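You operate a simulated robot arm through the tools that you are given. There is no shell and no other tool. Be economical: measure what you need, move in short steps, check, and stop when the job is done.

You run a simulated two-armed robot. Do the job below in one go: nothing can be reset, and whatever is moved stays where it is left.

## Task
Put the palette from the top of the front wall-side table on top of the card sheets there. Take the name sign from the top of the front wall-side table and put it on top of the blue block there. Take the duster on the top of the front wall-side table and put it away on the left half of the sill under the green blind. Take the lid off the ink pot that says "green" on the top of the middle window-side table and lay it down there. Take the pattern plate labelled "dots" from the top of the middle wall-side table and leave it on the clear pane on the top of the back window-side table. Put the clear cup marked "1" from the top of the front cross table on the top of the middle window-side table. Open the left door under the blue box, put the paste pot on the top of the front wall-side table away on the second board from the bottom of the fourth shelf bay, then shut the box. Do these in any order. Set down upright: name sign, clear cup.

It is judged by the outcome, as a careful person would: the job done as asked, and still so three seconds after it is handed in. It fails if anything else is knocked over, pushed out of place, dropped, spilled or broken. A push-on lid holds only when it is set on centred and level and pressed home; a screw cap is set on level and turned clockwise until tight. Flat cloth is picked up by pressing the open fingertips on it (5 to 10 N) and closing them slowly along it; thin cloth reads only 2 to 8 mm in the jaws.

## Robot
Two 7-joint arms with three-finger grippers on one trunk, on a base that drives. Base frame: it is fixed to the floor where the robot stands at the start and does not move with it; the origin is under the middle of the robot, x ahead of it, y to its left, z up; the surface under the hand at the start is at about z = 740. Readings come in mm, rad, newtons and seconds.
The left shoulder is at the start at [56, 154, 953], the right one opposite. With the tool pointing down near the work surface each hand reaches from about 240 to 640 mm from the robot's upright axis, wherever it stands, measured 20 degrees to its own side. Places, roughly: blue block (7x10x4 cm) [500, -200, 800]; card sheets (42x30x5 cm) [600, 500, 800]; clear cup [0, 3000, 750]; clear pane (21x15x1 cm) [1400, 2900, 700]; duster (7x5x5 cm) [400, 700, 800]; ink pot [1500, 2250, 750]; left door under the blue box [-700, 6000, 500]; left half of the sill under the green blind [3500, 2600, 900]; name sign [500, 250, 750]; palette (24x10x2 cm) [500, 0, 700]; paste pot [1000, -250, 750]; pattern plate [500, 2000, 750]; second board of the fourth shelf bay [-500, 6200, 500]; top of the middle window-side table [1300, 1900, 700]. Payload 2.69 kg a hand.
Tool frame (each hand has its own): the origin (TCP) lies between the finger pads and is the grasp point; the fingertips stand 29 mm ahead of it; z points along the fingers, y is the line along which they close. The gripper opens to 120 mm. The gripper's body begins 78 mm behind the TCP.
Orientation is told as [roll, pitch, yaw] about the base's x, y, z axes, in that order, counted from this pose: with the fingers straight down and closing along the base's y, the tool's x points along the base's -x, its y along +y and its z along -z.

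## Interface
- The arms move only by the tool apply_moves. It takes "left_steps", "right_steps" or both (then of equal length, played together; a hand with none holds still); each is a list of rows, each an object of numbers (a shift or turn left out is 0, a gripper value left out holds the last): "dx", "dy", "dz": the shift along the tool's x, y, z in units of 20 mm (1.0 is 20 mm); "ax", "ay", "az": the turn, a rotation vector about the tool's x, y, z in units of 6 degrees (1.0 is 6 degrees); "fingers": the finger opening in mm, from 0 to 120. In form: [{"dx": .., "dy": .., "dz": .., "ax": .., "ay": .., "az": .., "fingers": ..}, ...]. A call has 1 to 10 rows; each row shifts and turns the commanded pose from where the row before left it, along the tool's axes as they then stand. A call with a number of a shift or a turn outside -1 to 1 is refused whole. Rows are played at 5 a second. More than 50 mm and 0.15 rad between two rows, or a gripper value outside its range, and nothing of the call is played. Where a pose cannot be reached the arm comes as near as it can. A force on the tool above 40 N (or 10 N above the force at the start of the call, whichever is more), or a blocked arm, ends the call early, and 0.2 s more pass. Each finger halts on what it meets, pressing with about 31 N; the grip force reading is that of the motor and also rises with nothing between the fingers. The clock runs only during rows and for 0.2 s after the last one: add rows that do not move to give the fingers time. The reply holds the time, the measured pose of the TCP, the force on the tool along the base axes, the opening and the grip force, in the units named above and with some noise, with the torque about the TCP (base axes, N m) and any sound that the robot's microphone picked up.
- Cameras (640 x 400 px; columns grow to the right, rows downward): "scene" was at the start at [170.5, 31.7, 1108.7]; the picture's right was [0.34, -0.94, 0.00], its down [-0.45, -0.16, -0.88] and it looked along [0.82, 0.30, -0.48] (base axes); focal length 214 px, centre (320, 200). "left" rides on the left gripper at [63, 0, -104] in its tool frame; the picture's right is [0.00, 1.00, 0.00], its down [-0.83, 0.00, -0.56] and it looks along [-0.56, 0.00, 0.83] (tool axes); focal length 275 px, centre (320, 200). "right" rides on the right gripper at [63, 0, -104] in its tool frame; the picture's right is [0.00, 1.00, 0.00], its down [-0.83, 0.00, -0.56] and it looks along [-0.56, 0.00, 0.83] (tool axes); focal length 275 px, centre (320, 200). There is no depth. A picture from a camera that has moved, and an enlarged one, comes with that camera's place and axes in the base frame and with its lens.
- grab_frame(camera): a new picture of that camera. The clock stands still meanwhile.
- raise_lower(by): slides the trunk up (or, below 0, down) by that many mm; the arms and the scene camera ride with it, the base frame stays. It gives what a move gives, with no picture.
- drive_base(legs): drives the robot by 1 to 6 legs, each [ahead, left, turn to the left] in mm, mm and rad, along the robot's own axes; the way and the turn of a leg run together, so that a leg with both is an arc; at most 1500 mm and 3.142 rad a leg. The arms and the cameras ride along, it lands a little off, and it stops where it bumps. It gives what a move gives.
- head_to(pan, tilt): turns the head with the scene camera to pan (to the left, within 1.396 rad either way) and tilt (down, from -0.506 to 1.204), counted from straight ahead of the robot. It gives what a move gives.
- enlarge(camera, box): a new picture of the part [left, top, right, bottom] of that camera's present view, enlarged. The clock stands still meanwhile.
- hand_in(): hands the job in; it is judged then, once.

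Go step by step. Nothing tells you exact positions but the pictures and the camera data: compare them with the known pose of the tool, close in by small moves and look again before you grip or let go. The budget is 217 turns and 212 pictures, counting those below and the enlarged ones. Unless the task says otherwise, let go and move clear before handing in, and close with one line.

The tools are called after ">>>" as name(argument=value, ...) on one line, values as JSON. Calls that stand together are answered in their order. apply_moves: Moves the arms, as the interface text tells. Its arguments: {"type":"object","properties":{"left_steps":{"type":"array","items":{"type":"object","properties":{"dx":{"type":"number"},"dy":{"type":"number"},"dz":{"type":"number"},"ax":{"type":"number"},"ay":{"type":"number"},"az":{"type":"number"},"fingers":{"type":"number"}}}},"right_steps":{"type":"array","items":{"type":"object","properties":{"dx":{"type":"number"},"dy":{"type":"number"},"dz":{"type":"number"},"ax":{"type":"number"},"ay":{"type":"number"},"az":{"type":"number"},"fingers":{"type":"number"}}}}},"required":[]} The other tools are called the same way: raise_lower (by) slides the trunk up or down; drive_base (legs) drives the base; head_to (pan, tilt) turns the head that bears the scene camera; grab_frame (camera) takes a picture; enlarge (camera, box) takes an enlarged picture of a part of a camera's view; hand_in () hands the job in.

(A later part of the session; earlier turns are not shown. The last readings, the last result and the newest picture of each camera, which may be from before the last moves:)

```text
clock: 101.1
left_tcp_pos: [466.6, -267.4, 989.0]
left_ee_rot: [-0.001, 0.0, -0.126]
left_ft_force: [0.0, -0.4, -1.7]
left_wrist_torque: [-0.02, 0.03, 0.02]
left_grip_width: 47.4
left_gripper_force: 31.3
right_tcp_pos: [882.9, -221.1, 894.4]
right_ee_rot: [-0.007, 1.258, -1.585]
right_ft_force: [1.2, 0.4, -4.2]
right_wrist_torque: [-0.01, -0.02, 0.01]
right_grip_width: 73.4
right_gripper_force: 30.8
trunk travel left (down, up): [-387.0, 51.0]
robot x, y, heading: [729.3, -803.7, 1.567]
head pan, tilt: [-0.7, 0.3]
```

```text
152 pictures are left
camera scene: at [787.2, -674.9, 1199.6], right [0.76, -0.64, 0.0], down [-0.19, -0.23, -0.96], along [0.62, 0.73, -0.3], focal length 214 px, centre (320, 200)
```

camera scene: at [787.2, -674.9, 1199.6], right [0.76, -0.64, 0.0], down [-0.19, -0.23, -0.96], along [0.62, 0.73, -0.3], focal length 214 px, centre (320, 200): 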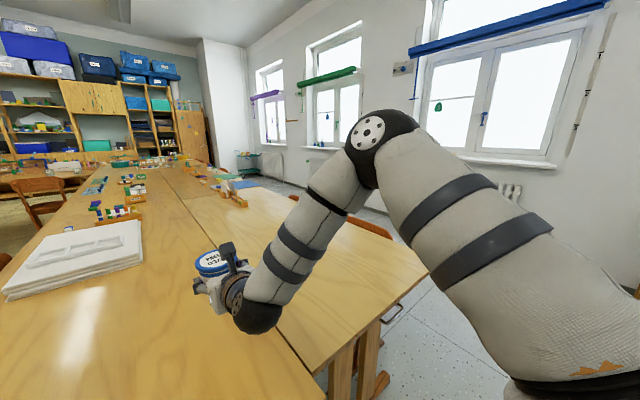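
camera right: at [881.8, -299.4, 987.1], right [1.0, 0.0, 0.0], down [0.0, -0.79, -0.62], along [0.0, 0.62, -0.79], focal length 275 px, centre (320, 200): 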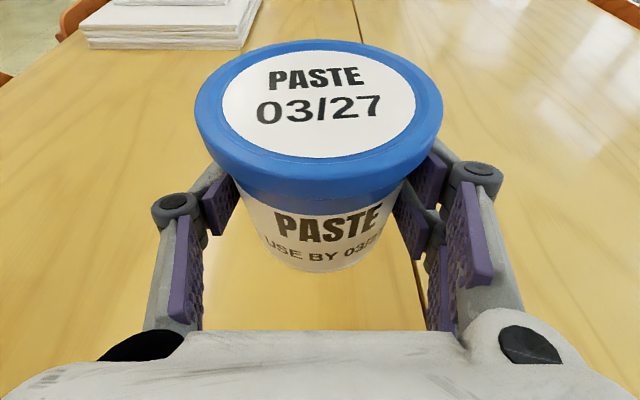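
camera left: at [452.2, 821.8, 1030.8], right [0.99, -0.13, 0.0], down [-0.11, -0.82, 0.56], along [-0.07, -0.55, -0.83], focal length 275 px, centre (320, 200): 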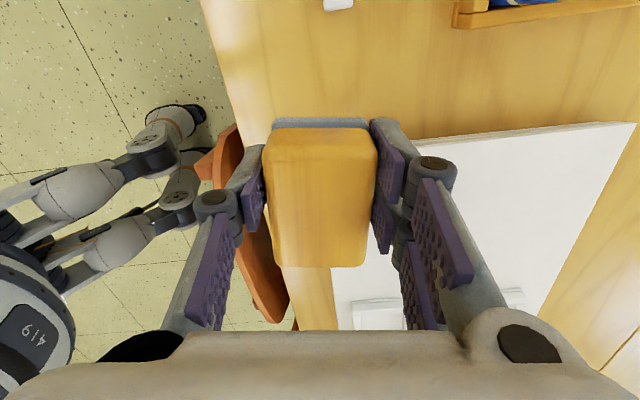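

Pot held firmly. Now heading round to the window aisle.

>>> drive_base(legs=[[-300, 0, 0], [0, 0, -1.571], [1450, 0, 0]])

>>> head_to(pan=1.0, tilt=0.45)

>>> grab_frame(camera="scene")

>>> head_to(pan=0.2, tilt=0.3)

>>> grab_frame(camera="scene")

```text
clock: 113.8
left_tcp_pos: [2719.1, -838.9, 989.2]
left_ee_rot: [-0.001, -0.001, -1.698]
left_ft_force: [-0.2, -0.2, -1.4]
left_wrist_torque: [0.03, 0.0, 0.04]
left_grip_width: 47.3
left_gripper_force: 31.1
right_tcp_pos: [2767.1, -1254.7, 895.2]
right_ee_rot: [-0.007, 1.26, 3.129]
right_ft_force: [-0.1, -0.6, -4.0]
right_wrist_torque: [0.01, 0.01, -0.01]
right_grip_width: 73.0
right_gripper_force: 30.7
trunk travel left (down, up): [-387.0, 51.0]
robot x, y, heading: [2184.6, -1102.7, -0.002]
head pan, tilt: [-0.7, 0.3]
```

```text
clock: 115.5
left_tcp_pos: [2720.8, -840.4, 986.3]
left_ee_rot: [0.0, 0.0, -1.698]
left_ft_force: [0.0, -0.2, -0.8]
left_wrist_torque: [0.01, 0.0, 0.03]
left_grip_width: 47.4
left_gripper_force: 30.9
right_tcp_pos: [2766.6, -1254.5, 895.0]
right_ee_rot: [-0.009, 1.258, 3.127]
right_ft_force: [-0.6, 0.5, -4.0]
right_wrist_torque: [0.0, 0.05, 0.03]
right_grip_width: 72.8
right_gripper_force: 30.8
trunk travel left (down, up): [-387.0, 51.0]
robot x, y, heading: [2185.0, -1103.6, -0.001]
head pan, tilt: [1.0, 0.45]
```

```text
151 pictures are left
camera scene: at [2288.4, -1024.0, 1185.7], right [0.84, -0.54, 0.0], down [-0.24, -0.37, -0.9], along [0.49, 0.76, -0.44], focal length 214 px, centre (320, 200)
```

scene: 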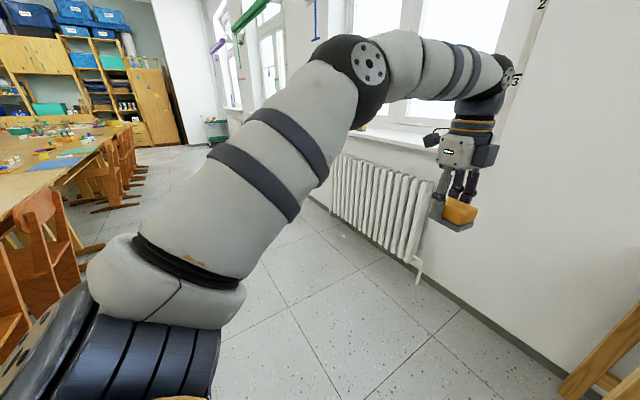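

```text
clock: 116.6
left_tcp_pos: [2721.1, -841.4, 989.2]
left_ee_rot: [0.001, 0.0, -1.699]
left_ft_force: [1.2, 1.1, -0.4]
left_wrist_torque: [0.01, -0.02, 0.01]
left_grip_width: 47.3
left_gripper_force: 30.6
right_tcp_pos: [2766.8, -1255.4, 894.8]
right_ee_rot: [-0.008, 1.26, 3.128]
right_ft_force: [-1.0, 0.1, -3.3]
right_wrist_torque: [0.03, -0.01, 0.0]
right_grip_width: 73.0
right_gripper_force: 31.0
trunk travel left (down, up): [-387.0, 51.0]
robot x, y, heading: [2184.8, -1102.6, 0.001]
head pan, tilt: [0.201, 0.3]
```

```text
150 pictures are left
camera scene: at [2330.1, -1082.6, 1199.6], right [0.2, -0.98, 0.0], down [-0.29, -0.06, -0.96], along [0.94, 0.19, -0.3], focal length 214 px, centre (320, 200)
```

scene: 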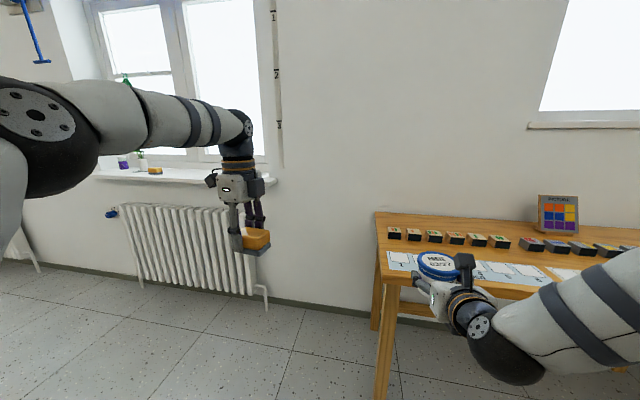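

The aisle is clear at x≈2400. Driving along it towards the green-blind window.

>>> drive_base(legs=[[215, 0, 0], [0, 1500, 0], [0, 1500, 0]])

>>> head_to(pan=0.5, tilt=0.2)

>>> grab_frame(camera="scene")

```text
clock: 141.0
left_tcp_pos: [2959.2, 2179.7, 988.1]
left_ee_rot: [0.0, 0.0, -1.722]
left_ft_force: [-0.1, 0.6, -1.3]
left_wrist_torque: [0.01, -0.01, -0.02]
left_grip_width: 47.5
left_gripper_force: 31.0
right_tcp_pos: [2996.2, 1762.5, 894.2]
right_ee_rot: [-0.005, 1.258, 3.106]
right_ft_force: [-0.7, -0.7, -2.7]
right_wrist_torque: [0.01, 0.04, 0.0]
right_grip_width: 72.8
right_gripper_force: 30.8
trunk travel left (down, up): [-387.0, 51.0]
robot x, y, heading: [2419.6, 1929.5, -0.025]
head pan, tilt: [0.201, 0.3]
```

```text
clock: 141.8
left_tcp_pos: [2958.9, 2179.4, 987.6]
left_ee_rot: [0.001, 0.0, -1.721]
left_ft_force: [0.5, -0.4, -1.1]
left_wrist_torque: [0.05, 0.01, -0.01]
left_grip_width: 47.5
left_gripper_force: 31.0
right_tcp_pos: [2996.1, 1761.9, 895.2]
right_ee_rot: [-0.008, 1.255, 3.105]
right_ft_force: [0.3, -0.6, -3.2]
right_wrist_torque: [-0.03, 0.08, 0.04]
right_grip_width: 72.8
right_gripper_force: 31.2
trunk travel left (down, up): [-387.0, 51.0]
robot x, y, heading: [2415.9, 1927.9, -0.029]
head pan, tilt: [0.499, 0.201]
```

```text
149 pictures are left
camera scene: at [2554.1, 1971.6, 1208.9], right [0.46, -0.89, 0.0], down [-0.18, -0.09, -0.98], along [0.87, 0.45, -0.2], focal length 214 px, centre (320, 200)
```

scene: 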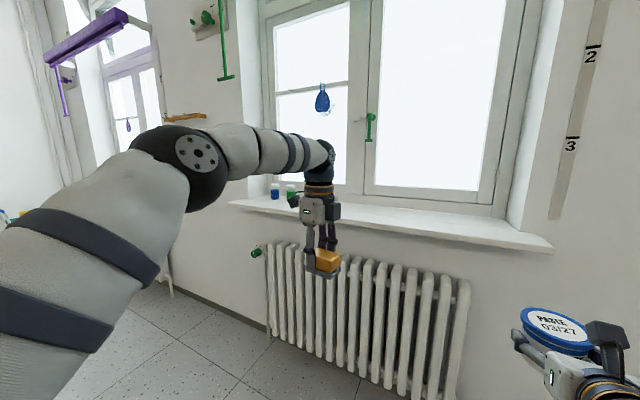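

The sill runs y≈1560–3150 at about z 900, front edge x≈3550; its left half begins near y 2360. I'll raise the pot hand for clearance and approach with the duster.

>>> apply_moves(right_steps=[{"dx": 0.95, "dz": -0.31}, {"dx": 0.95, "dz": -0.31}, {"dx": 0.95, "dz": -0.31}, {"dx": 0.95, "dz": -0.31}, {"dx": 0.95, "dz": -0.31}, {"dx": 0.95, "dz": -0.31}])

>>> drive_base(legs=[[0, 430, 0.029], [500, 0, 0]])

>>> head_to(pan=0.2, tilt=0.4)

>>> grab_frame(camera="scene")

>>> grab_frame(camera="left")

```text
clock: 143.2
left_tcp_pos: [2957.3, 2179.3, 987.9]
left_ee_rot: [0.0, -0.001, -1.722]
left_ft_force: [-0.8, 0.5, -1.8]
left_wrist_torque: [-0.02, 0.01, 0.0]
left_grip_width: 47.3
left_gripper_force: 30.8
right_tcp_pos: [2994.3, 1761.3, 1015.5]
right_ee_rot: [-0.009, 1.258, 3.102]
right_ft_force: [0.1, -0.1, -2.1]
right_wrist_torque: [-0.02, 0.04, 0.02]
right_grip_width: 72.7
right_gripper_force: 30.6
trunk travel left (down, up): [-387.0, 51.0]
robot x, y, heading: [2417.5, 1933.5, -0.031]
head pan, tilt: [0.499, 0.201]
```

```text
clock: 149.7
left_tcp_pos: [3452.5, 2635.1, 988.0]
left_ee_rot: [-0.003, 0.0, -1.689]
left_ft_force: [-0.5, -0.2, -1.7]
left_wrist_torque: [0.03, 0.03, -0.03]
left_grip_width: 47.4
left_gripper_force: 31.0
right_tcp_pos: [3501.8, 2219.3, 1015.0]
right_ee_rot: [-0.008, 1.256, 3.138]
right_ft_force: [0.0, 0.4, -3.6]
right_wrist_torque: [0.0, 0.04, -0.01]
right_grip_width: 72.6
right_gripper_force: 31.1
trunk travel left (down, up): [-387.0, 51.0]
robot x, y, heading: [2921.7, 2366.2, 0.007]
head pan, tilt: [0.499, 0.201]
```

```text
clock: 150.4
left_tcp_pos: [3453.3, 2635.9, 988.0]
left_ee_rot: [0.001, 0.0, -1.689]
left_ft_force: [0.5, 0.1, -1.4]
left_wrist_torque: [0.01, -0.01, -0.02]
left_grip_width: 47.4
left_gripper_force: 31.1
right_tcp_pos: [3503.4, 2220.1, 1015.5]
right_ee_rot: [-0.009, 1.255, 3.136]
right_ft_force: [0.5, 0.4, -3.1]
right_wrist_torque: [0.05, 0.05, -0.01]
right_grip_width: 72.8
right_gripper_force: 30.7
trunk travel left (down, up): [-387.0, 51.0]
robot x, y, heading: [2919.8, 2368.1, 0.007]
head pan, tilt: [0.201, 0.4]
```

```text
148 pictures are left
camera scene: at [3064.4, 2389.0, 1190.4], right [0.21, -0.98, 0.0], down [-0.38, -0.08, -0.92], along [0.9, 0.19, -0.39], focal length 214 px, centre (320, 200)
```

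scene: 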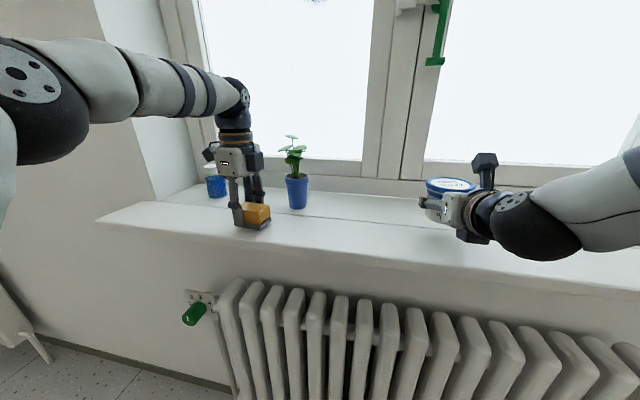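

```text
147 pictures are left
camera left: at [3460.1, 2698.5, 1092.3], right [0.99, -0.12, 0.0], down [-0.1, -0.82, 0.56], along [-0.07, -0.55, -0.83], focal length 275 px, centre (320, 200)
```

left: 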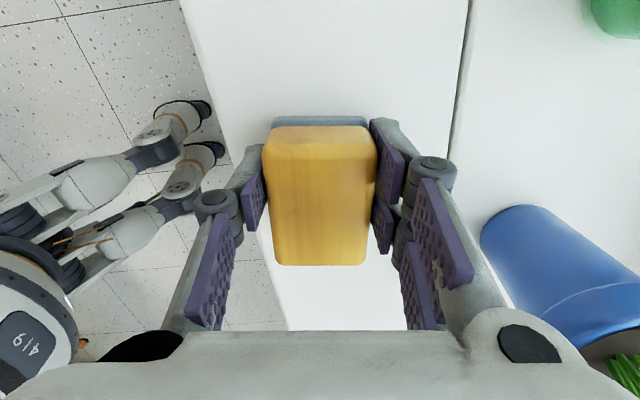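

The duster is already over the sill's left half with its bottom close to the surface (sill seems nearer z 945). Moving in 10 mm and lowering gently.

>>> apply_moves(left_steps=[{"dy": 0.6}, {"dz": 0.1}, {"dz": 0.1}, {"dz": 0.1}, {"dz": 0.1}, {}])

>>> enlarge(camera="scene", box=[170, 120, 330, 260])

```text
clock: 151.8
left_tcp_pos: [3464.9, 2634.0, 981.7]
left_ee_rot: [0.005, 0.001, -1.687]
left_ft_force: [6.6, 2.6, 16.9]
left_wrist_torque: [-0.55, 0.11, 0.14]
left_grip_width: 47.5
left_gripper_force: 31.3
right_tcp_pos: [3502.3, 2218.0, 1016.1]
right_ee_rot: [-0.01, 1.259, 3.137]
right_ft_force: [-0.2, -0.1, -3.2]
right_wrist_torque: [-0.04, 0.02, 0.02]
right_grip_width: 72.7
right_gripper_force: 31.4
trunk travel left (down, up): [-387.0, 51.0]
robot x, y, heading: [2915.4, 2367.5, 0.01]
head pan, tilt: [0.201, 0.4]
```

```text
2.86 times, centred on (250, 190) of scene
camera zoom: at [3063.8, 2388.6, 1190.7], right [0.21, -0.98, 0.0], down [-0.38, -0.08, -0.92], along [0.9, 0.19, -0.39], focal length 613 px, centre (520, 229)
```

zoom: 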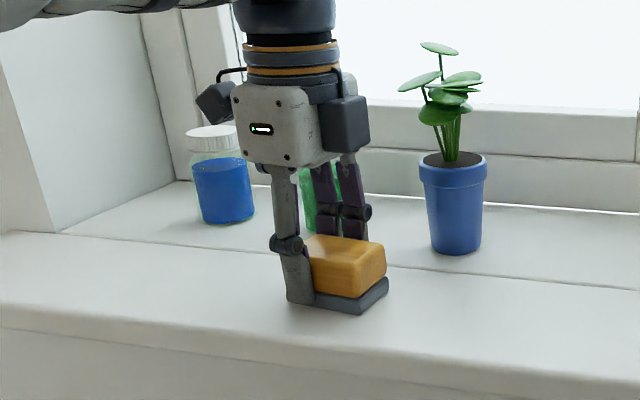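

Resting on the sill. Releasing and rising straight up.

>>> apply_moves(left_steps=[{"dz": -0.15}, {"fingers": 55}, {"fingers": 65}, {"fingers": 75}, {"dz": -0.5}, {"dz": -1}, {"dz": -1}, {"dz": -1}, {"dz": -1}])

>>> grab_frame(camera="scene")

>>> grab_frame(camera="left")

```text
clock: 153.8
left_tcp_pos: [3448.8, 2631.0, 1064.6]
left_ee_rot: [-0.002, -0.001, -1.69]
left_ft_force: [0.3, -0.6, -0.6]
left_wrist_torque: [0.01, 0.01, 0.0]
left_grip_width: 75.4
left_gripper_force: 0.0
left hand out of reach, approached as far as the arm can: row 8, 9
right_tcp_pos: [3501.5, 2219.2, 1015.3]
right_ee_rot: [-0.007, 1.257, 3.138]
right_ft_force: [0.4, -0.4, -3.3]
right_wrist_torque: [-0.04, 0.03, -0.01]
right_grip_width: 73.0
right_gripper_force: 31.2
trunk travel left (down, up): [-387.0, 51.0]
robot x, y, heading: [2918.0, 2368.4, 0.006]
head pan, tilt: [0.201, 0.4]
```

```text
145 pictures are left
camera scene: at [3064.1, 2389.0, 1190.4], right [0.21, -0.98, 0.0], down [-0.38, -0.08, -0.92], along [0.9, 0.19, -0.39], focal length 214 px, centre (320, 200)
```

scene: 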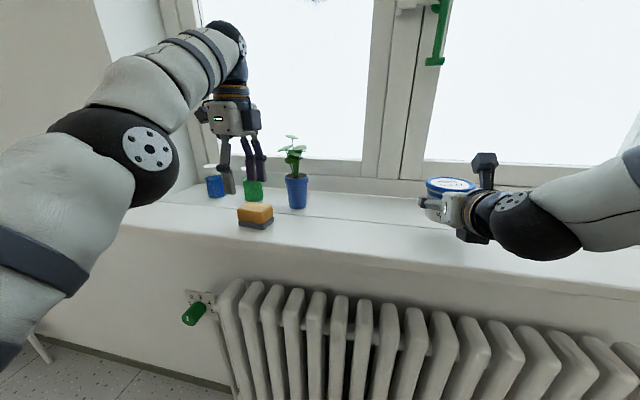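

```text
144 pictures are left
camera left: at [3456.4, 2693.0, 1168.7], right [0.99, -0.12, 0.0], down [-0.1, -0.82, 0.56], along [-0.07, -0.55, -0.83], focal length 275 px, centre (320, 200)
```

left: 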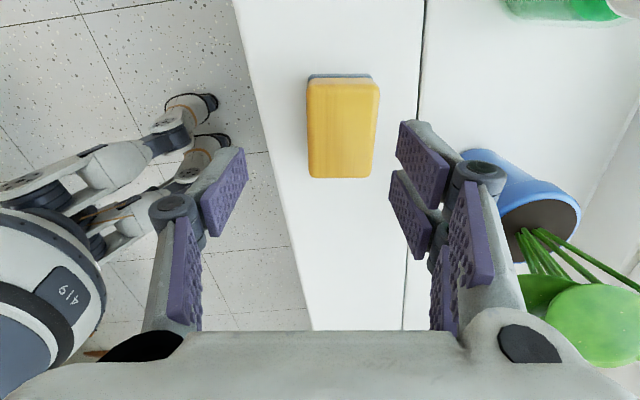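

Duster is down on the left half of the sill. Backing off and turning round to the window-side tables for the ink pot.

>>> drive_base(legs=[[-450, 0, 0], [0, 0, 3.14]])

>>> apply_moves(left_steps=[{"az": -1}, {"az": -1}, {"az": -1}, {"az": -1}, {"az": -1}, {"az": -1}, {"az": -1}, {"az": -1}, {"az": -1}, {"az": -1}])

>>> apply_moves(left_steps=[{"az": -1}, {"az": -1}, {"az": -1}, {"az": -1}, {"az": -1}, {"az": -1}, {"az": -0.2}])

>>> head_to(pan=0.0, tilt=0.5)

>>> grab_frame(camera="scene")

```text
clock: 164.0
left_tcp_pos: [1938.8, 2084.9, 1063.7]
left_ee_rot: [0.0, -0.001, 1.488]
left_ft_force: [-0.4, 0.5, -0.2]
left_wrist_torque: [-0.01, -0.01, -0.02]
left_grip_width: 75.0
left_gripper_force: 0.1
right_tcp_pos: [1871.3, 2493.2, 1014.9]
right_ee_rot: [-0.009, 1.256, 0.031]
right_ft_force: [-0.1, 0.1, -3.4]
right_wrist_torque: [0.0, -0.03, -0.02]
right_grip_width: 72.6
right_gripper_force: 31.7
trunk travel left (down, up): [-387.0, 51.0]
robot x, y, heading: [2459.0, 2367.2, -3.098]
head pan, tilt: [0.201, 0.4]
```

```text
clock: 166.2
left_tcp_pos: [1939.0, 2085.1, 1064.3]
left_ee_rot: [-0.001, 0.001, 2.538]
left_ft_force: [0.5, 0.9, -0.3]
left_wrist_torque: [0.04, -0.01, 0.03]
left_grip_width: 75.0
left_gripper_force: 0.0
right_tcp_pos: [1871.1, 2492.9, 1016.6]
right_ee_rot: [-0.008, 1.256, 0.031]
right_ft_force: [-0.2, 0.9, -2.7]
right_wrist_torque: [-0.04, -0.04, 0.01]
right_grip_width: 72.8
right_gripper_force: 30.9
trunk travel left (down, up): [-387.0, 51.0]
robot x, y, heading: [2458.6, 2362.3, -3.105]
head pan, tilt: [0.201, 0.4]
```

```text
clock: 167.8
left_tcp_pos: [1937.9, 2084.6, 1063.8]
left_ee_rot: [-0.001, 0.004, -3.098]
left_ft_force: [-0.5, -0.4, 0.4]
left_wrist_torque: [-0.01, 0.0, 0.01]
left_grip_width: 74.7
left_gripper_force: 0.0
right_tcp_pos: [1870.7, 2493.5, 1016.1]
right_ee_rot: [-0.008, 1.257, 0.032]
right_ft_force: [-0.6, -0.1, -2.5]
right_wrist_torque: [0.01, -0.05, -0.02]
right_grip_width: 72.7
right_gripper_force: 31.0
trunk travel left (down, up): [-387.0, 51.0]
robot x, y, heading: [2455.3, 2365.2, -3.098]
head pan, tilt: [0.201, 0.4]
```

```text
clock: 168.6
left_tcp_pos: [1938.6, 2083.8, 1064.5]
left_ee_rot: [-0.001, 0.002, -3.1]
left_ft_force: [0.8, 0.5, -0.3]
left_wrist_torque: [-0.01, -0.06, -0.05]
left_grip_width: 75.1
left_gripper_force: 0.1
right_tcp_pos: [1871.6, 2492.0, 1016.2]
right_ee_rot: [-0.006, 1.255, 0.03]
right_ft_force: [0.0, -0.4, -3.8]
right_wrist_torque: [-0.03, -0.01, 0.03]
right_grip_width: 72.5
right_gripper_force: 30.6
trunk travel left (down, up): [-387.0, 51.0]
robot x, y, heading: [2456.5, 2365.1, -3.097]
head pan, tilt: [0.0, 0.499]
```

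```text
143 pictures are left
camera scene: at [2311.1, 2359.3, 1181.2], right [-0.04, 1.0, 0.0], down [0.48, 0.02, -0.88], along [-0.88, -0.04, -0.48], focal length 214 px, centre (320, 200)
```

scene: 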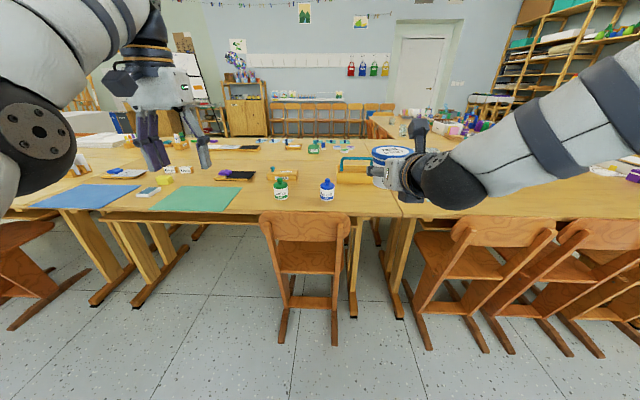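

>>> enlarge(camera="scene", box=[240, 140, 380, 220])

>>> drive_base(legs=[[0, 0, -0.045], [400, 0, 0]])

>>> grab_frame(camera="scene")

>>> grab_frame(camera="left")

```text
4.57 times, centred on (310, 180) of scene
camera zoom: at [2311.1, 2359.3, 1181.2], right [-0.04, 1.0, 0.0], down [0.48, 0.02, -0.88], along [-0.88, -0.04, -0.48], focal length 980 px, centre (366, 291)
```

zoom: 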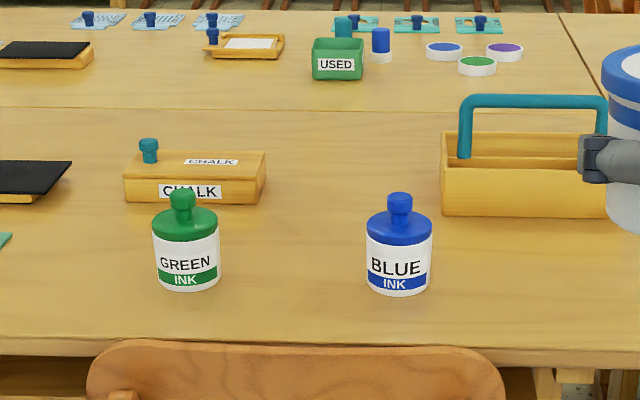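

```text
clock: 171.5
left_tcp_pos: [1520.3, 2109.3, 1064.5]
left_ee_rot: [-0.002, 0.002, 3.138]
left_ft_force: [-0.4, -0.2, -0.2]
left_wrist_torque: [0.0, -0.02, -0.01]
left_grip_width: 75.1
left_gripper_force: 0.0
right_tcp_pos: [1472.1, 2522.2, 1015.8]
right_ee_rot: [-0.007, 1.255, -0.014]
right_ft_force: [-0.9, 0.2, -3.7]
right_wrist_torque: [0.0, -0.02, -0.01]
right_grip_width: 72.6
right_gripper_force: 30.9
trunk travel left (down, up): [-387.0, 51.0]
robot x, y, heading: [2054.6, 2367.3, 3.14]
head pan, tilt: [0.0, 0.499]
```

```text
141 pictures are left
camera scene: at [1905.0, 2367.1, 1181.1], right [0.0, 1.0, 0.0], down [0.48, 0.0, -0.88], along [-0.88, 0.0, -0.48], focal length 214 px, centre (320, 200)
```

scene: 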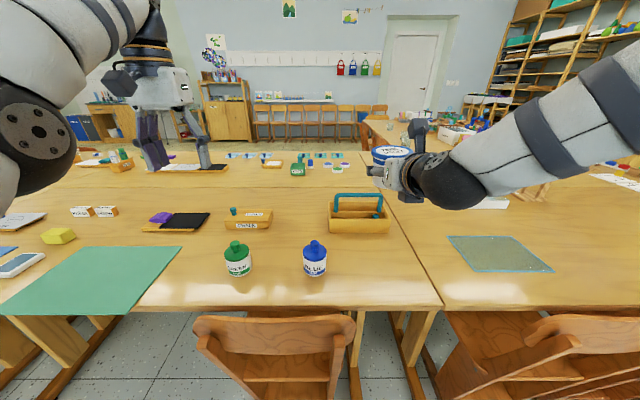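

```text
140 pictures are left
camera left: at [1582.8, 2109.2, 1168.4], right [-0.01, -1.0, 0.0], down [-0.83, 0.01, 0.55], along [-0.55, 0.0, -0.83], focal length 275 px, centre (320, 200)
```

left: 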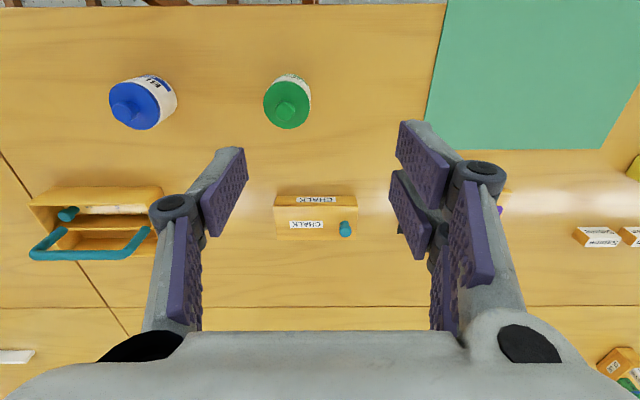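

The green ink pot with its knobbed lid is near [1498, 2154]. Moving the left hand above it.

>>> apply_moves(left_steps=[{"dx": -0.4, "dy": -0.8, "dz": 1}, {"dx": -0.4, "dy": -0.8, "dz": 1}, {"dx": -0.3, "dy": -0.7, "dz": 1}, {"dz": 1}, {"dz": 1}, {"dz": 1}, {"dz": 1}, {"dz": 1}, {}])

>>> grab_frame(camera="left")

>>> enlarge(camera="scene", box=[170, 170, 330, 290])

```text
clock: 173.5
left_tcp_pos: [1467.9, 2152.0, 919.4]
left_ee_rot: [-0.001, 0.005, 3.138]
left_ft_force: [-0.3, 0.9, 0.0]
left_wrist_torque: [0.03, 0.0, 0.04]
left_grip_width: 75.1
left_gripper_force: 0.0
left hand out of reach, approached as far as the arm can: row 1, 3, 4, 5, 6, 7, 8
right_tcp_pos: [1472.5, 2520.7, 1014.1]
right_ee_rot: [-0.008, 1.256, -0.014]
right_ft_force: [0.8, -1.4, -2.9]
right_wrist_torque: [0.05, -0.04, 0.0]
right_grip_width: 72.9
right_gripper_force: 31.6
trunk travel left (down, up): [-387.0, 51.0]
robot x, y, heading: [2052.6, 2369.0, 3.139]
head pan, tilt: [0.0, 0.499]
```

```text
139 pictures are left
camera left: at [1530.7, 2151.3, 1023.3], right [-0.01, -1.0, 0.0], down [-0.83, 0.01, 0.55], along [-0.55, 0.0, -0.83], focal length 275 px, centre (320, 200)
```

left: 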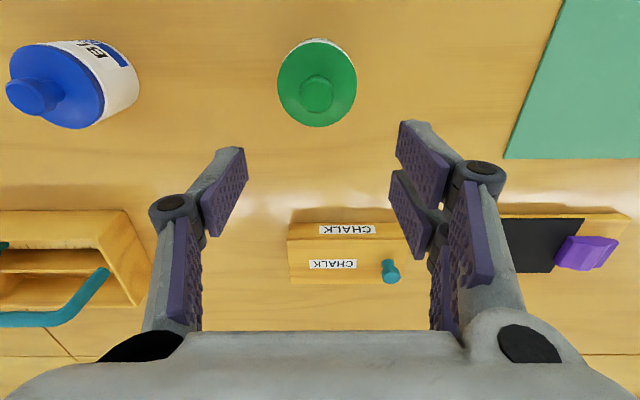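

```text
3.33 times, centred on (250, 230) of scene
camera zoom: at [1905.6, 2367.1, 1181.2], right [0.0, 1.0, 0.0], down [0.48, 0.0, -0.88], along [-0.88, 0.0, -0.48], focal length 715 px, centre (553, 100)
```

zoom: 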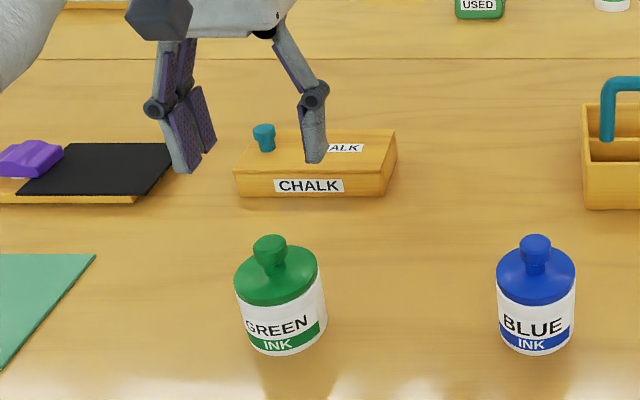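

>>> apply_moves(left_steps=[{"dx": 0.5}, {"dx": 0.55}, {}])

>>> raise_lower(by=-40)

>>> grab_frame(camera="left")

```text
clock: 174.3
left_tcp_pos: [1469.0, 2151.4, 922.6]
left_ee_rot: [0.001, 0.003, 3.138]
left_ft_force: [0.9, 0.6, -0.4]
left_wrist_torque: [0.01, -0.01, 0.0]
left_grip_width: 74.8
left_gripper_force: 0.1
left hand out of reach, approached as far as the arm can: row 1, 2
right_tcp_pos: [1472.1, 2520.5, 1015.1]
right_ee_rot: [-0.008, 1.258, -0.014]
right_ft_force: [-0.5, -0.3, -2.9]
right_wrist_torque: [-0.01, -0.03, -0.03]
right_grip_width: 72.6
right_gripper_force: 30.3
trunk travel left (down, up): [-387.0, 51.0]
robot x, y, heading: [2052.4, 2368.0, 3.138]
head pan, tilt: [0.0, 0.499]
```

```text
clock: 175.1
left_tcp_pos: [1466.9, 2151.2, 826.6]
left_ee_rot: [0.0, 0.099, 3.137]
left_ft_force: [-1.1, -0.6, 0.0]
left_wrist_torque: [0.03, 0.05, -0.05]
left_grip_width: 74.9
left_gripper_force: 0.1
right_tcp_pos: [1472.7, 2521.4, 976.1]
right_ee_rot: [-0.006, 1.257, -0.013]
right_ft_force: [0.9, -0.1, -2.6]
right_wrist_torque: [-0.01, -0.05, 0.0]
right_grip_width: 72.9
right_gripper_force: 30.6
trunk travel left (down, up): [-347.0, 91.0]
robot x, y, heading: [2055.0, 2364.3, 3.137]
head pan, tilt: [0.0, 0.499]
```

```text
137 pictures are left
camera left: at [1519.3, 2151.8, 938.0], right [-0.01, -1.0, 0.0], down [-0.88, 0.01, 0.47], along [-0.47, 0.0, -0.88], focal length 275 px, centre (320, 200)
```

left: 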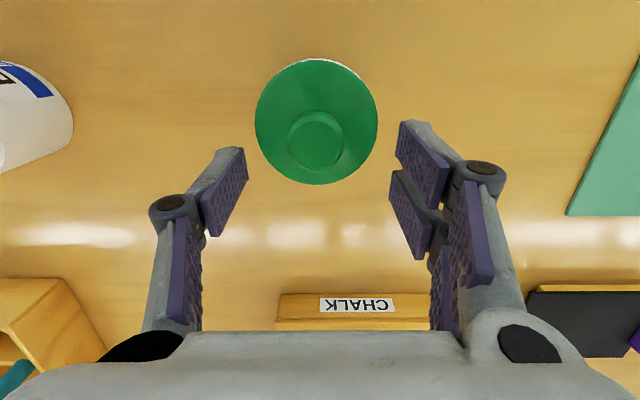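

The arm sagged out of its awkward posture; nothing was touched. Raising the hand to see how it behaves.

>>> apply_moves(left_steps=[{"dz": -0.5}, {"dz": -0.5}, {"dz": -1}, {"dz": -1}, {}])

>>> grab_frame(camera="scene")

```text
clock: 176.3
left_tcp_pos: [1475.3, 2150.0, 885.1]
left_ee_rot: [-0.001, 0.101, 3.14]
left_ft_force: [0.3, -0.2, -0.5]
left_wrist_torque: [0.0, 0.0, 0.0]
left_grip_width: 75.1
left_gripper_force: 0.0
left hand out of reach, approached as far as the arm can: row 2, 3, 4
right_tcp_pos: [1472.6, 2520.3, 974.8]
right_ee_rot: [-0.006, 1.258, -0.016]
right_ft_force: [-0.4, 0.3, -2.9]
right_wrist_torque: [-0.01, -0.06, -0.03]
right_grip_width: 72.9
right_gripper_force: 30.7
trunk travel left (down, up): [-347.0, 91.0]
robot x, y, heading: [2051.3, 2367.3, 3.141]
head pan, tilt: [0.0, 0.499]
```

```text
136 pictures are left
camera scene: at [1882.8, 2367.0, 1133.5], right [0.0, 1.0, 0.0], down [0.48, 0.0, -0.88], along [-0.88, 0.0, -0.48], focal length 214 px, centre (320, 200)
```

scene: 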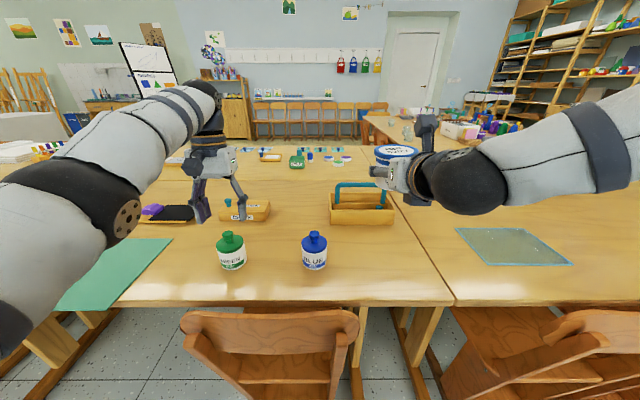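

I'll shift the base nearer and to the right so that the ink pot is well inside the left hand's reach.

>>> drive_base(legs=[[75, -40, 0]])

>>> apply_moves(left_steps=[{"dx": 0.5, "dy": 0.3}, {"dx": 1, "dy": 0.3}, {"dx": 1, "dy": 0.4}, {"dx": 1, "dy": 0.4}, {"dx": 0.5}, {}])

>>> grab_frame(camera="left")

```text
clock: 177.4
left_tcp_pos: [1401.1, 2190.1, 885.0]
left_ee_rot: [0.0, 0.1, 3.136]
left_ft_force: [-0.4, 0.7, -0.2]
left_wrist_torque: [-0.02, -0.01, -0.03]
left_grip_width: 74.9
left_gripper_force: 0.1
right_tcp_pos: [1398.8, 2561.1, 974.9]
right_ee_rot: [-0.007, 1.256, -0.014]
right_ft_force: [-0.7, -0.4, -3.6]
right_wrist_torque: [-0.07, -0.03, 0.05]
right_grip_width: 72.8
right_gripper_force: 31.1
trunk travel left (down, up): [-347.0, 91.0]
robot x, y, heading: [1982.3, 2405.1, 3.14]
head pan, tilt: [0.0, 0.499]
```

```text
clock: 178.8
left_tcp_pos: [1409.6, 2162.6, 908.1]
left_ee_rot: [-0.002, 0.1, 3.139]
left_ft_force: [0.6, 0.7, 0.6]
left_wrist_torque: [0.06, 0.02, 0.02]
left_grip_width: 75.1
left_gripper_force: 0.1
left hand out of reach, approached as far as the arm can: row 1, 2, 3, 4, 5
right_tcp_pos: [1399.3, 2560.4, 974.5]
right_ee_rot: [-0.007, 1.257, -0.015]
right_ft_force: [-0.6, -0.2, -3.5]
right_wrist_torque: [-0.01, -0.03, 0.02]
right_grip_width: 72.8
right_gripper_force: 31.0
trunk travel left (down, up): [-347.0, 91.0]
robot x, y, heading: [1979.4, 2404.9, 3.138]
head pan, tilt: [0.0, 0.499]
```

```text
135 pictures are left
camera left: at [1462.3, 2162.7, 1018.3], right [-0.01, -1.0, 0.0], down [-0.88, 0.01, 0.47], along [-0.47, 0.01, -0.88], focal length 275 px, centre (320, 200)
```

left: 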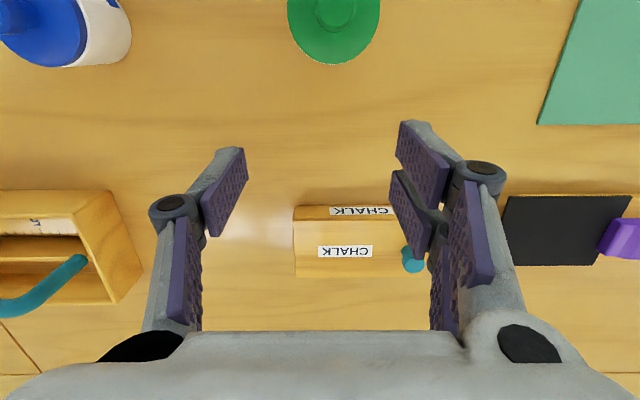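

The wrist is at its flex limit. I'll tilt the fingers slightly forward to free it, then try moving inward.

>>> apply_moves(left_steps=[{"ay": -1}, {"ay": -1}, {"ay": -1}, {"dx": 1}, {"dx": 1}, {"dx": 1}, {"dx": 1}, {}])

>>> grab_frame(camera="scene")

```text
clock: 180.6
left_tcp_pos: [1345.5, 2160.7, 927.5]
left_ee_rot: [-0.001, -0.215, 3.139]
left_ft_force: [0.9, 0.1, 0.5]
left_wrist_torque: [-0.01, 0.01, 0.02]
left_grip_width: 75.2
left_gripper_force: 0.1
left hand out of reach, approached as far as the arm can: row 1, 2, 3, 4, 5, 6, 7
right_tcp_pos: [1400.0, 2561.4, 974.6]
right_ee_rot: [-0.008, 1.255, -0.015]
right_ft_force: [0.7, 0.1, -3.2]
right_wrist_torque: [0.03, -0.05, -0.01]
right_grip_width: 72.7
right_gripper_force: 31.1
trunk travel left (down, up): [-347.0, 91.0]
robot x, y, heading: [1976.3, 2401.9, 3.138]
head pan, tilt: [0.0, 0.499]
```

```text
134 pictures are left
camera scene: at [1809.5, 2406.5, 1133.5], right [0.0, 1.0, 0.0], down [0.48, 0.0, -0.88], along [-0.88, 0.0, -0.48], focal length 214 px, centre (320, 200)
```

scene: 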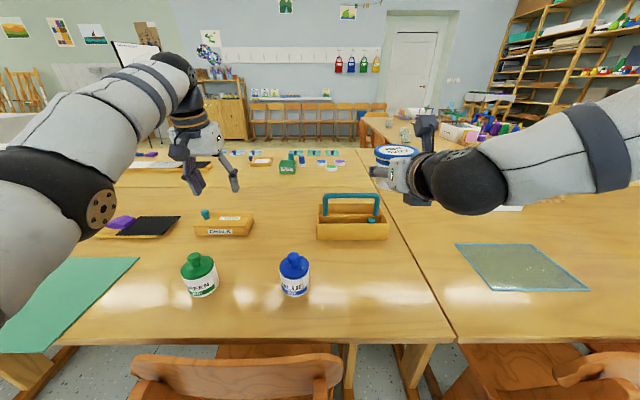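

>>> apply_moves(left_steps=[{"dy": 1, "dz": -0.7}, {"dy": 1, "dz": -0.7}, {"dy": 1, "dz": -0.7}, {"dy": 1, "dz": -0.7}, {"dy": 1, "dz": -0.7}, {"dy": 1, "dz": -0.7}, {"dy": 1, "dz": -0.7}, {"ay": 0.7}, {"ay": 0.7}, {"ay": 0.65}])

>>> apply_moves(left_steps=[{"dx": 1}, {"dx": 1}, {"dx": 1}, {"dx": 1}, {"dx": 1}, {"dx": 1}])

>>> grab_frame(camera="scene")

```text
clock: 182.8
left_tcp_pos: [1431.7, 2031.6, 996.0]
left_ee_rot: [-0.008, -0.057, -3.128]
left_ft_force: [0.2, 0.0, 0.8]
left_wrist_torque: [-0.01, -0.01, -0.02]
left_grip_width: 74.9
left_gripper_force: 0.0
left hand out of reach, approached as far as the arm can: row 2, 3, 4, 5, 6, 7, 8, 9, 10
right_tcp_pos: [1398.4, 2560.6, 975.5]
right_ee_rot: [-0.006, 1.257, -0.016]
right_ft_force: [0.4, 0.8, -4.0]
right_wrist_torque: [-0.02, -0.07, 0.03]
right_grip_width: 72.8
right_gripper_force: 30.5
trunk travel left (down, up): [-347.0, 91.0]
robot x, y, heading: [1981.7, 2406.0, 3.135]
head pan, tilt: [0.0, 0.499]
```

```text
clock: 184.2
left_tcp_pos: [1450.7, 2015.9, 1022.3]
left_ee_rot: [-0.009, -0.056, -3.126]
left_ft_force: [-0.1, -0.7, 0.3]
left_wrist_torque: [-0.04, -0.01, 0.0]
left_grip_width: 75.0
left_gripper_force: 0.0
left hand out of reach, approached as far as the arm can: row 1, 2, 3, 4, 5, 6
right_tcp_pos: [1398.8, 2561.0, 975.2]
right_ee_rot: [-0.007, 1.258, -0.017]
right_ft_force: [-0.4, 0.7, -3.0]
right_wrist_torque: [0.01, -0.03, -0.02]
right_grip_width: 72.7
right_gripper_force: 31.2
trunk travel left (down, up): [-347.0, 91.0]
robot x, y, heading: [1979.1, 2409.3, 3.136]
head pan, tilt: [0.0, 0.499]
```

```text
133 pictures are left
camera scene: at [1809.5, 2406.5, 1133.5], right [0.0, 1.0, 0.0], down [0.48, 0.0, -0.88], along [-0.88, 0.0, -0.48], focal length 214 px, centre (320, 200)
```

scene: 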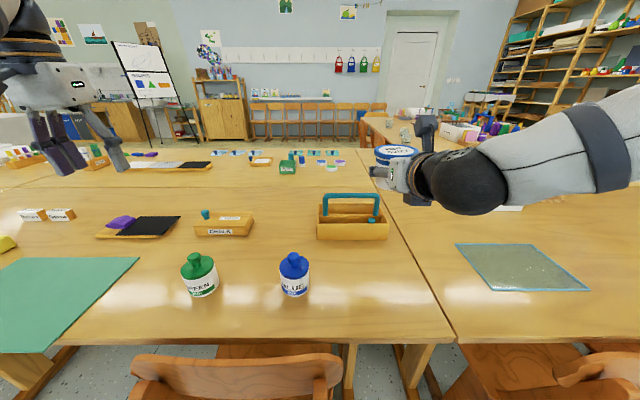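

>>> apply_moves(left_steps=[{"dz": -1}, {"dz": -1}, {"dz": -1}, {"dz": -1, "dx": 0.5}, {"dx": 1}, {"dx": 1}, {"dx": 1}, {"dx": 1}, {"dx": 1}, {"dx": 1}])

>>> head_to(pan=1.0, tilt=0.1)

>>> grab_frame(camera="scene")

```text
clock: 186.4
left_tcp_pos: [1601.3, 2016.6, 1064.1]
left_ee_rot: [-0.008, -0.058, -3.128]
left_ft_force: [0.0, 0.2, -0.2]
left_wrist_torque: [0.0, 0.01, 0.0]
left_grip_width: 74.7
left_gripper_force: 0.0
left hand out of reach, approached as far as the arm can: row 1, 2, 3, 4
right_tcp_pos: [1399.8, 2560.4, 974.8]
right_ee_rot: [-0.009, 1.256, -0.015]
right_ft_force: [-0.3, -0.1, -2.8]
right_wrist_torque: [-0.03, -0.04, 0.0]
right_grip_width: 72.7
right_gripper_force: 31.3
trunk travel left (down, up): [-347.0, 91.0]
robot x, y, heading: [1978.0, 2404.5, 3.137]
head pan, tilt: [0.0, 0.499]
```

```text
clock: 187.7
left_tcp_pos: [1601.3, 2015.8, 1063.0]
left_ee_rot: [-0.008, -0.058, -3.127]
left_ft_force: [0.1, 0.3, 0.0]
left_wrist_torque: [0.03, -0.01, 0.03]
left_grip_width: 74.9
left_gripper_force: 0.2
right_tcp_pos: [1399.7, 2561.4, 974.5]
right_ee_rot: [-0.007, 1.257, -0.016]
right_ft_force: [-0.1, 1.0, -2.4]
right_wrist_torque: [-0.04, -0.07, 0.01]
right_grip_width: 72.8
right_gripper_force: 31.3
trunk travel left (down, up): [-347.0, 91.0]
robot x, y, heading: [1980.0, 2402.0, 3.139]
head pan, tilt: [1.0, 0.099]
```

```text
132 pictures are left
camera scene: at [1850.4, 2328.9, 1170.6], right [-0.84, 0.54, 0.0], down [0.05, 0.08, -0.99], along [-0.54, -0.83, -0.1], focal length 214 px, centre (320, 200)
```

scene: 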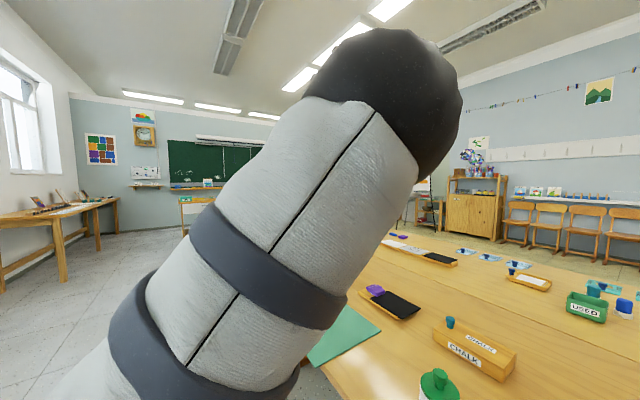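

Posture is back to the good one. Now moving in towards the ink pot again.

>>> apply_moves(left_steps=[{"dz": 1, "ay": 0.55}, {"dz": 1}, {"dz": 1}, {"dx": -0.8, "dy": -1, "dz": 0.6}, {"dx": -0.8, "dy": -1, "dz": 0.6}, {"dx": -0.8, "dy": -1, "dz": 0.6}, {"dx": -0.8, "dy": -1, "dz": 0.6}, {"dx": -0.8, "dy": -1, "dz": 0.6}, {"dx": -0.8, "dy": -1, "dz": 0.6}, {"dx": -0.8, "dy": -0.9, "dz": 0.6}])

>>> grab_frame(camera="left")

```text
clock: 189.9
left_tcp_pos: [1486.6, 2154.5, 920.2]
left_ee_rot: [-0.008, 0.001, -3.127]
left_ft_force: [-0.7, 0.6, -1.0]
left_wrist_torque: [-0.03, 0.01, 0.0]
left_grip_width: 74.9
left_gripper_force: 0.0
right_tcp_pos: [1399.4, 2560.6, 975.1]
right_ee_rot: [-0.007, 1.257, -0.015]
right_ft_force: [0.8, -0.4, -3.0]
right_wrist_torque: [-0.01, -0.04, -0.01]
right_grip_width: 72.9
right_gripper_force: 31.1
trunk travel left (down, up): [-347.0, 91.0]
robot x, y, heading: [1980.7, 2410.8, 3.138]
head pan, tilt: [1.0, 0.099]
```

```text
131 pictures are left
camera left: at [1549.7, 2153.8, 1024.8], right [0.01, -1.0, -0.01], down [-0.83, -0.01, 0.56], along [-0.56, 0.0, -0.83], focal length 275 px, centre (320, 200)
```

left: 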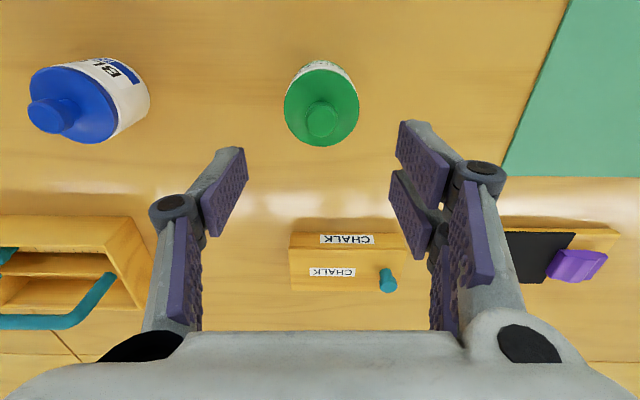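

Aligned over the knob now. Narrowing the fingers and descending to the knob.

>>> apply_moves(left_steps=[{"dz": 1, "fingers": 50}, {"dz": 1}, {"dz": 1}, {"dz": 0.5}, {}])

>>> grab_frame(camera="left")

>>> head_to(pan=0.3, tilt=0.6)

>>> grab_frame(camera="scene")

```text
clock: 191.1
left_tcp_pos: [1486.0, 2155.0, 850.0]
left_ee_rot: [-0.01, 0.0, -3.129]
left_ft_force: [-0.2, 0.7, 0.9]
left_wrist_torque: [0.02, 0.02, 0.0]
left_grip_width: 49.7
left_gripper_force: 0.1
right_tcp_pos: [1399.7, 2561.1, 974.6]
right_ee_rot: [-0.006, 1.256, -0.017]
right_ft_force: [-0.2, 1.5, -3.2]
right_wrist_torque: [0.02, -0.02, 0.03]
right_grip_width: 72.9
right_gripper_force: 31.1
trunk travel left (down, up): [-347.0, 91.0]
robot x, y, heading: [1979.0, 2404.0, 3.139]
head pan, tilt: [1.0, 0.099]
```

```text
130 pictures are left
camera left: at [1548.6, 2155.5, 954.7], right [0.01, -1.0, -0.01], down [-0.83, -0.01, 0.56], along [-0.56, 0.0, -0.83], focal length 275 px, centre (320, 200)
```

left: 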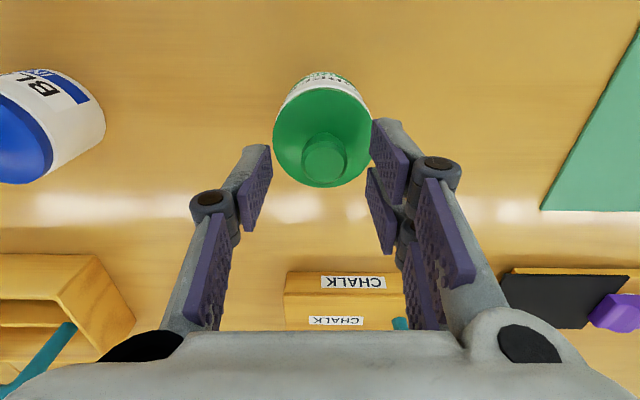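

```text
clock: 192.1
left_tcp_pos: [1486.7, 2155.0, 850.5]
left_ee_rot: [-0.01, 0.0, -3.13]
left_ft_force: [0.2, -0.1, -0.9]
left_wrist_torque: [-0.01, -0.01, -0.01]
left_grip_width: 49.9
left_gripper_force: 0.0
right_tcp_pos: [1399.5, 2560.5, 975.7]
right_ee_rot: [-0.007, 1.256, -0.014]
right_ft_force: [-0.1, -0.1, -3.4]
right_wrist_torque: [0.0, -0.06, 0.01]
right_grip_width: 72.7
right_gripper_force: 31.0
trunk travel left (down, up): [-347.0, 91.0]
robot x, y, heading: [1979.5, 2404.8, 3.14]
head pan, tilt: [0.3, 0.6]
```

```text
129 pictures are left
camera scene: at [1816.0, 2380.2, 1124.5], right [-0.29, 0.96, 0.0], down [0.54, 0.17, -0.83], along [-0.79, -0.24, -0.56], focal length 214 px, centre (320, 200)
```

scene: 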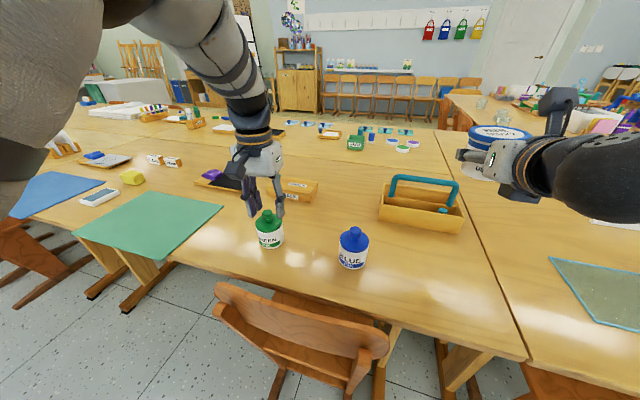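

>>> enlarge(camera="scene", box=[215, 160, 325, 260])

>>> enlarge(camera="left", box=[240, 60, 400, 210])

```text
4.00 times, centred on (270, 210) of scene
camera zoom: at [1816.0, 2380.2, 1124.5], right [-0.29, 0.96, 0.0], down [0.54, 0.17, -0.83], along [-0.79, -0.24, -0.56], focal length 858 px, centre (520, 160)
```

zoom: 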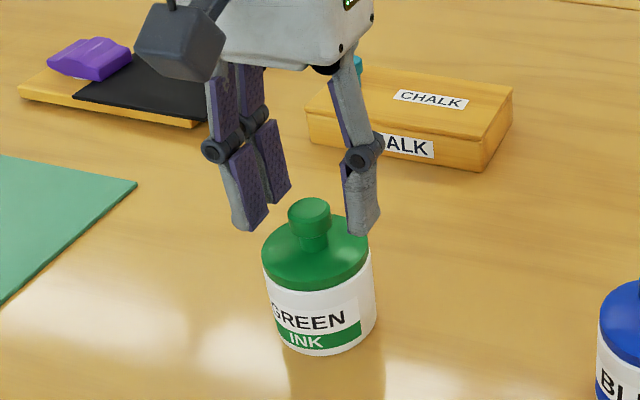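

```text
2.67 times, centred on (320, 135) of left
camera zoom: at [1548.6, 2155.5, 954.9], right [0.01, -1.0, -0.01], down [-0.83, -0.01, 0.56], along [-0.56, 0.0, -0.83], focal length 734 px, centre (320, 373)
```

zoom: 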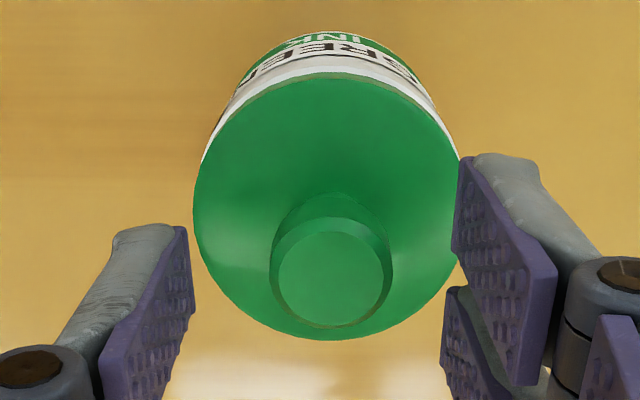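

>>> apply_moves(left_steps=[{"dz": 0.5, "dy": 0.1}, {}, {"fingers": 35}, {"fingers": 25}, {"fingers": 15}, {}, {}])

>>> enlarge(camera="scene", box=[215, 160, 325, 260])

```text
clock: 193.7
left_tcp_pos: [1485.3, 2152.9, 841.3]
left_ee_rot: [-0.01, 0.001, -3.131]
left_ft_force: [0.7, 0.1, -0.8]
left_wrist_torque: [0.01, 0.0, -0.02]
left_grip_width: 21.3
left_gripper_force: 31.0
right_tcp_pos: [1399.3, 2560.7, 975.1]
right_ee_rot: [-0.006, 1.256, -0.016]
right_ft_force: [-0.3, 0.0, -2.9]
right_wrist_torque: [0.0, -0.03, 0.01]
right_grip_width: 72.7
right_gripper_force: 31.0
trunk travel left (down, up): [-347.0, 91.0]
robot x, y, heading: [1981.2, 2401.3, 3.136]
head pan, tilt: [0.3, 0.6]
heard: snap
```

```text
4.00 times, centred on (270, 210) of scene
camera zoom: at [1816.0, 2380.3, 1124.4], right [-0.29, 0.96, 0.0], down [0.54, 0.16, -0.82], along [-0.79, -0.24, -0.57], focal length 858 px, centre (520, 160)
```

zoom: 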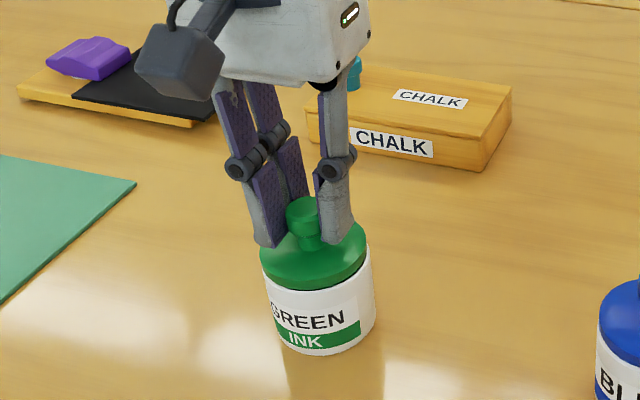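

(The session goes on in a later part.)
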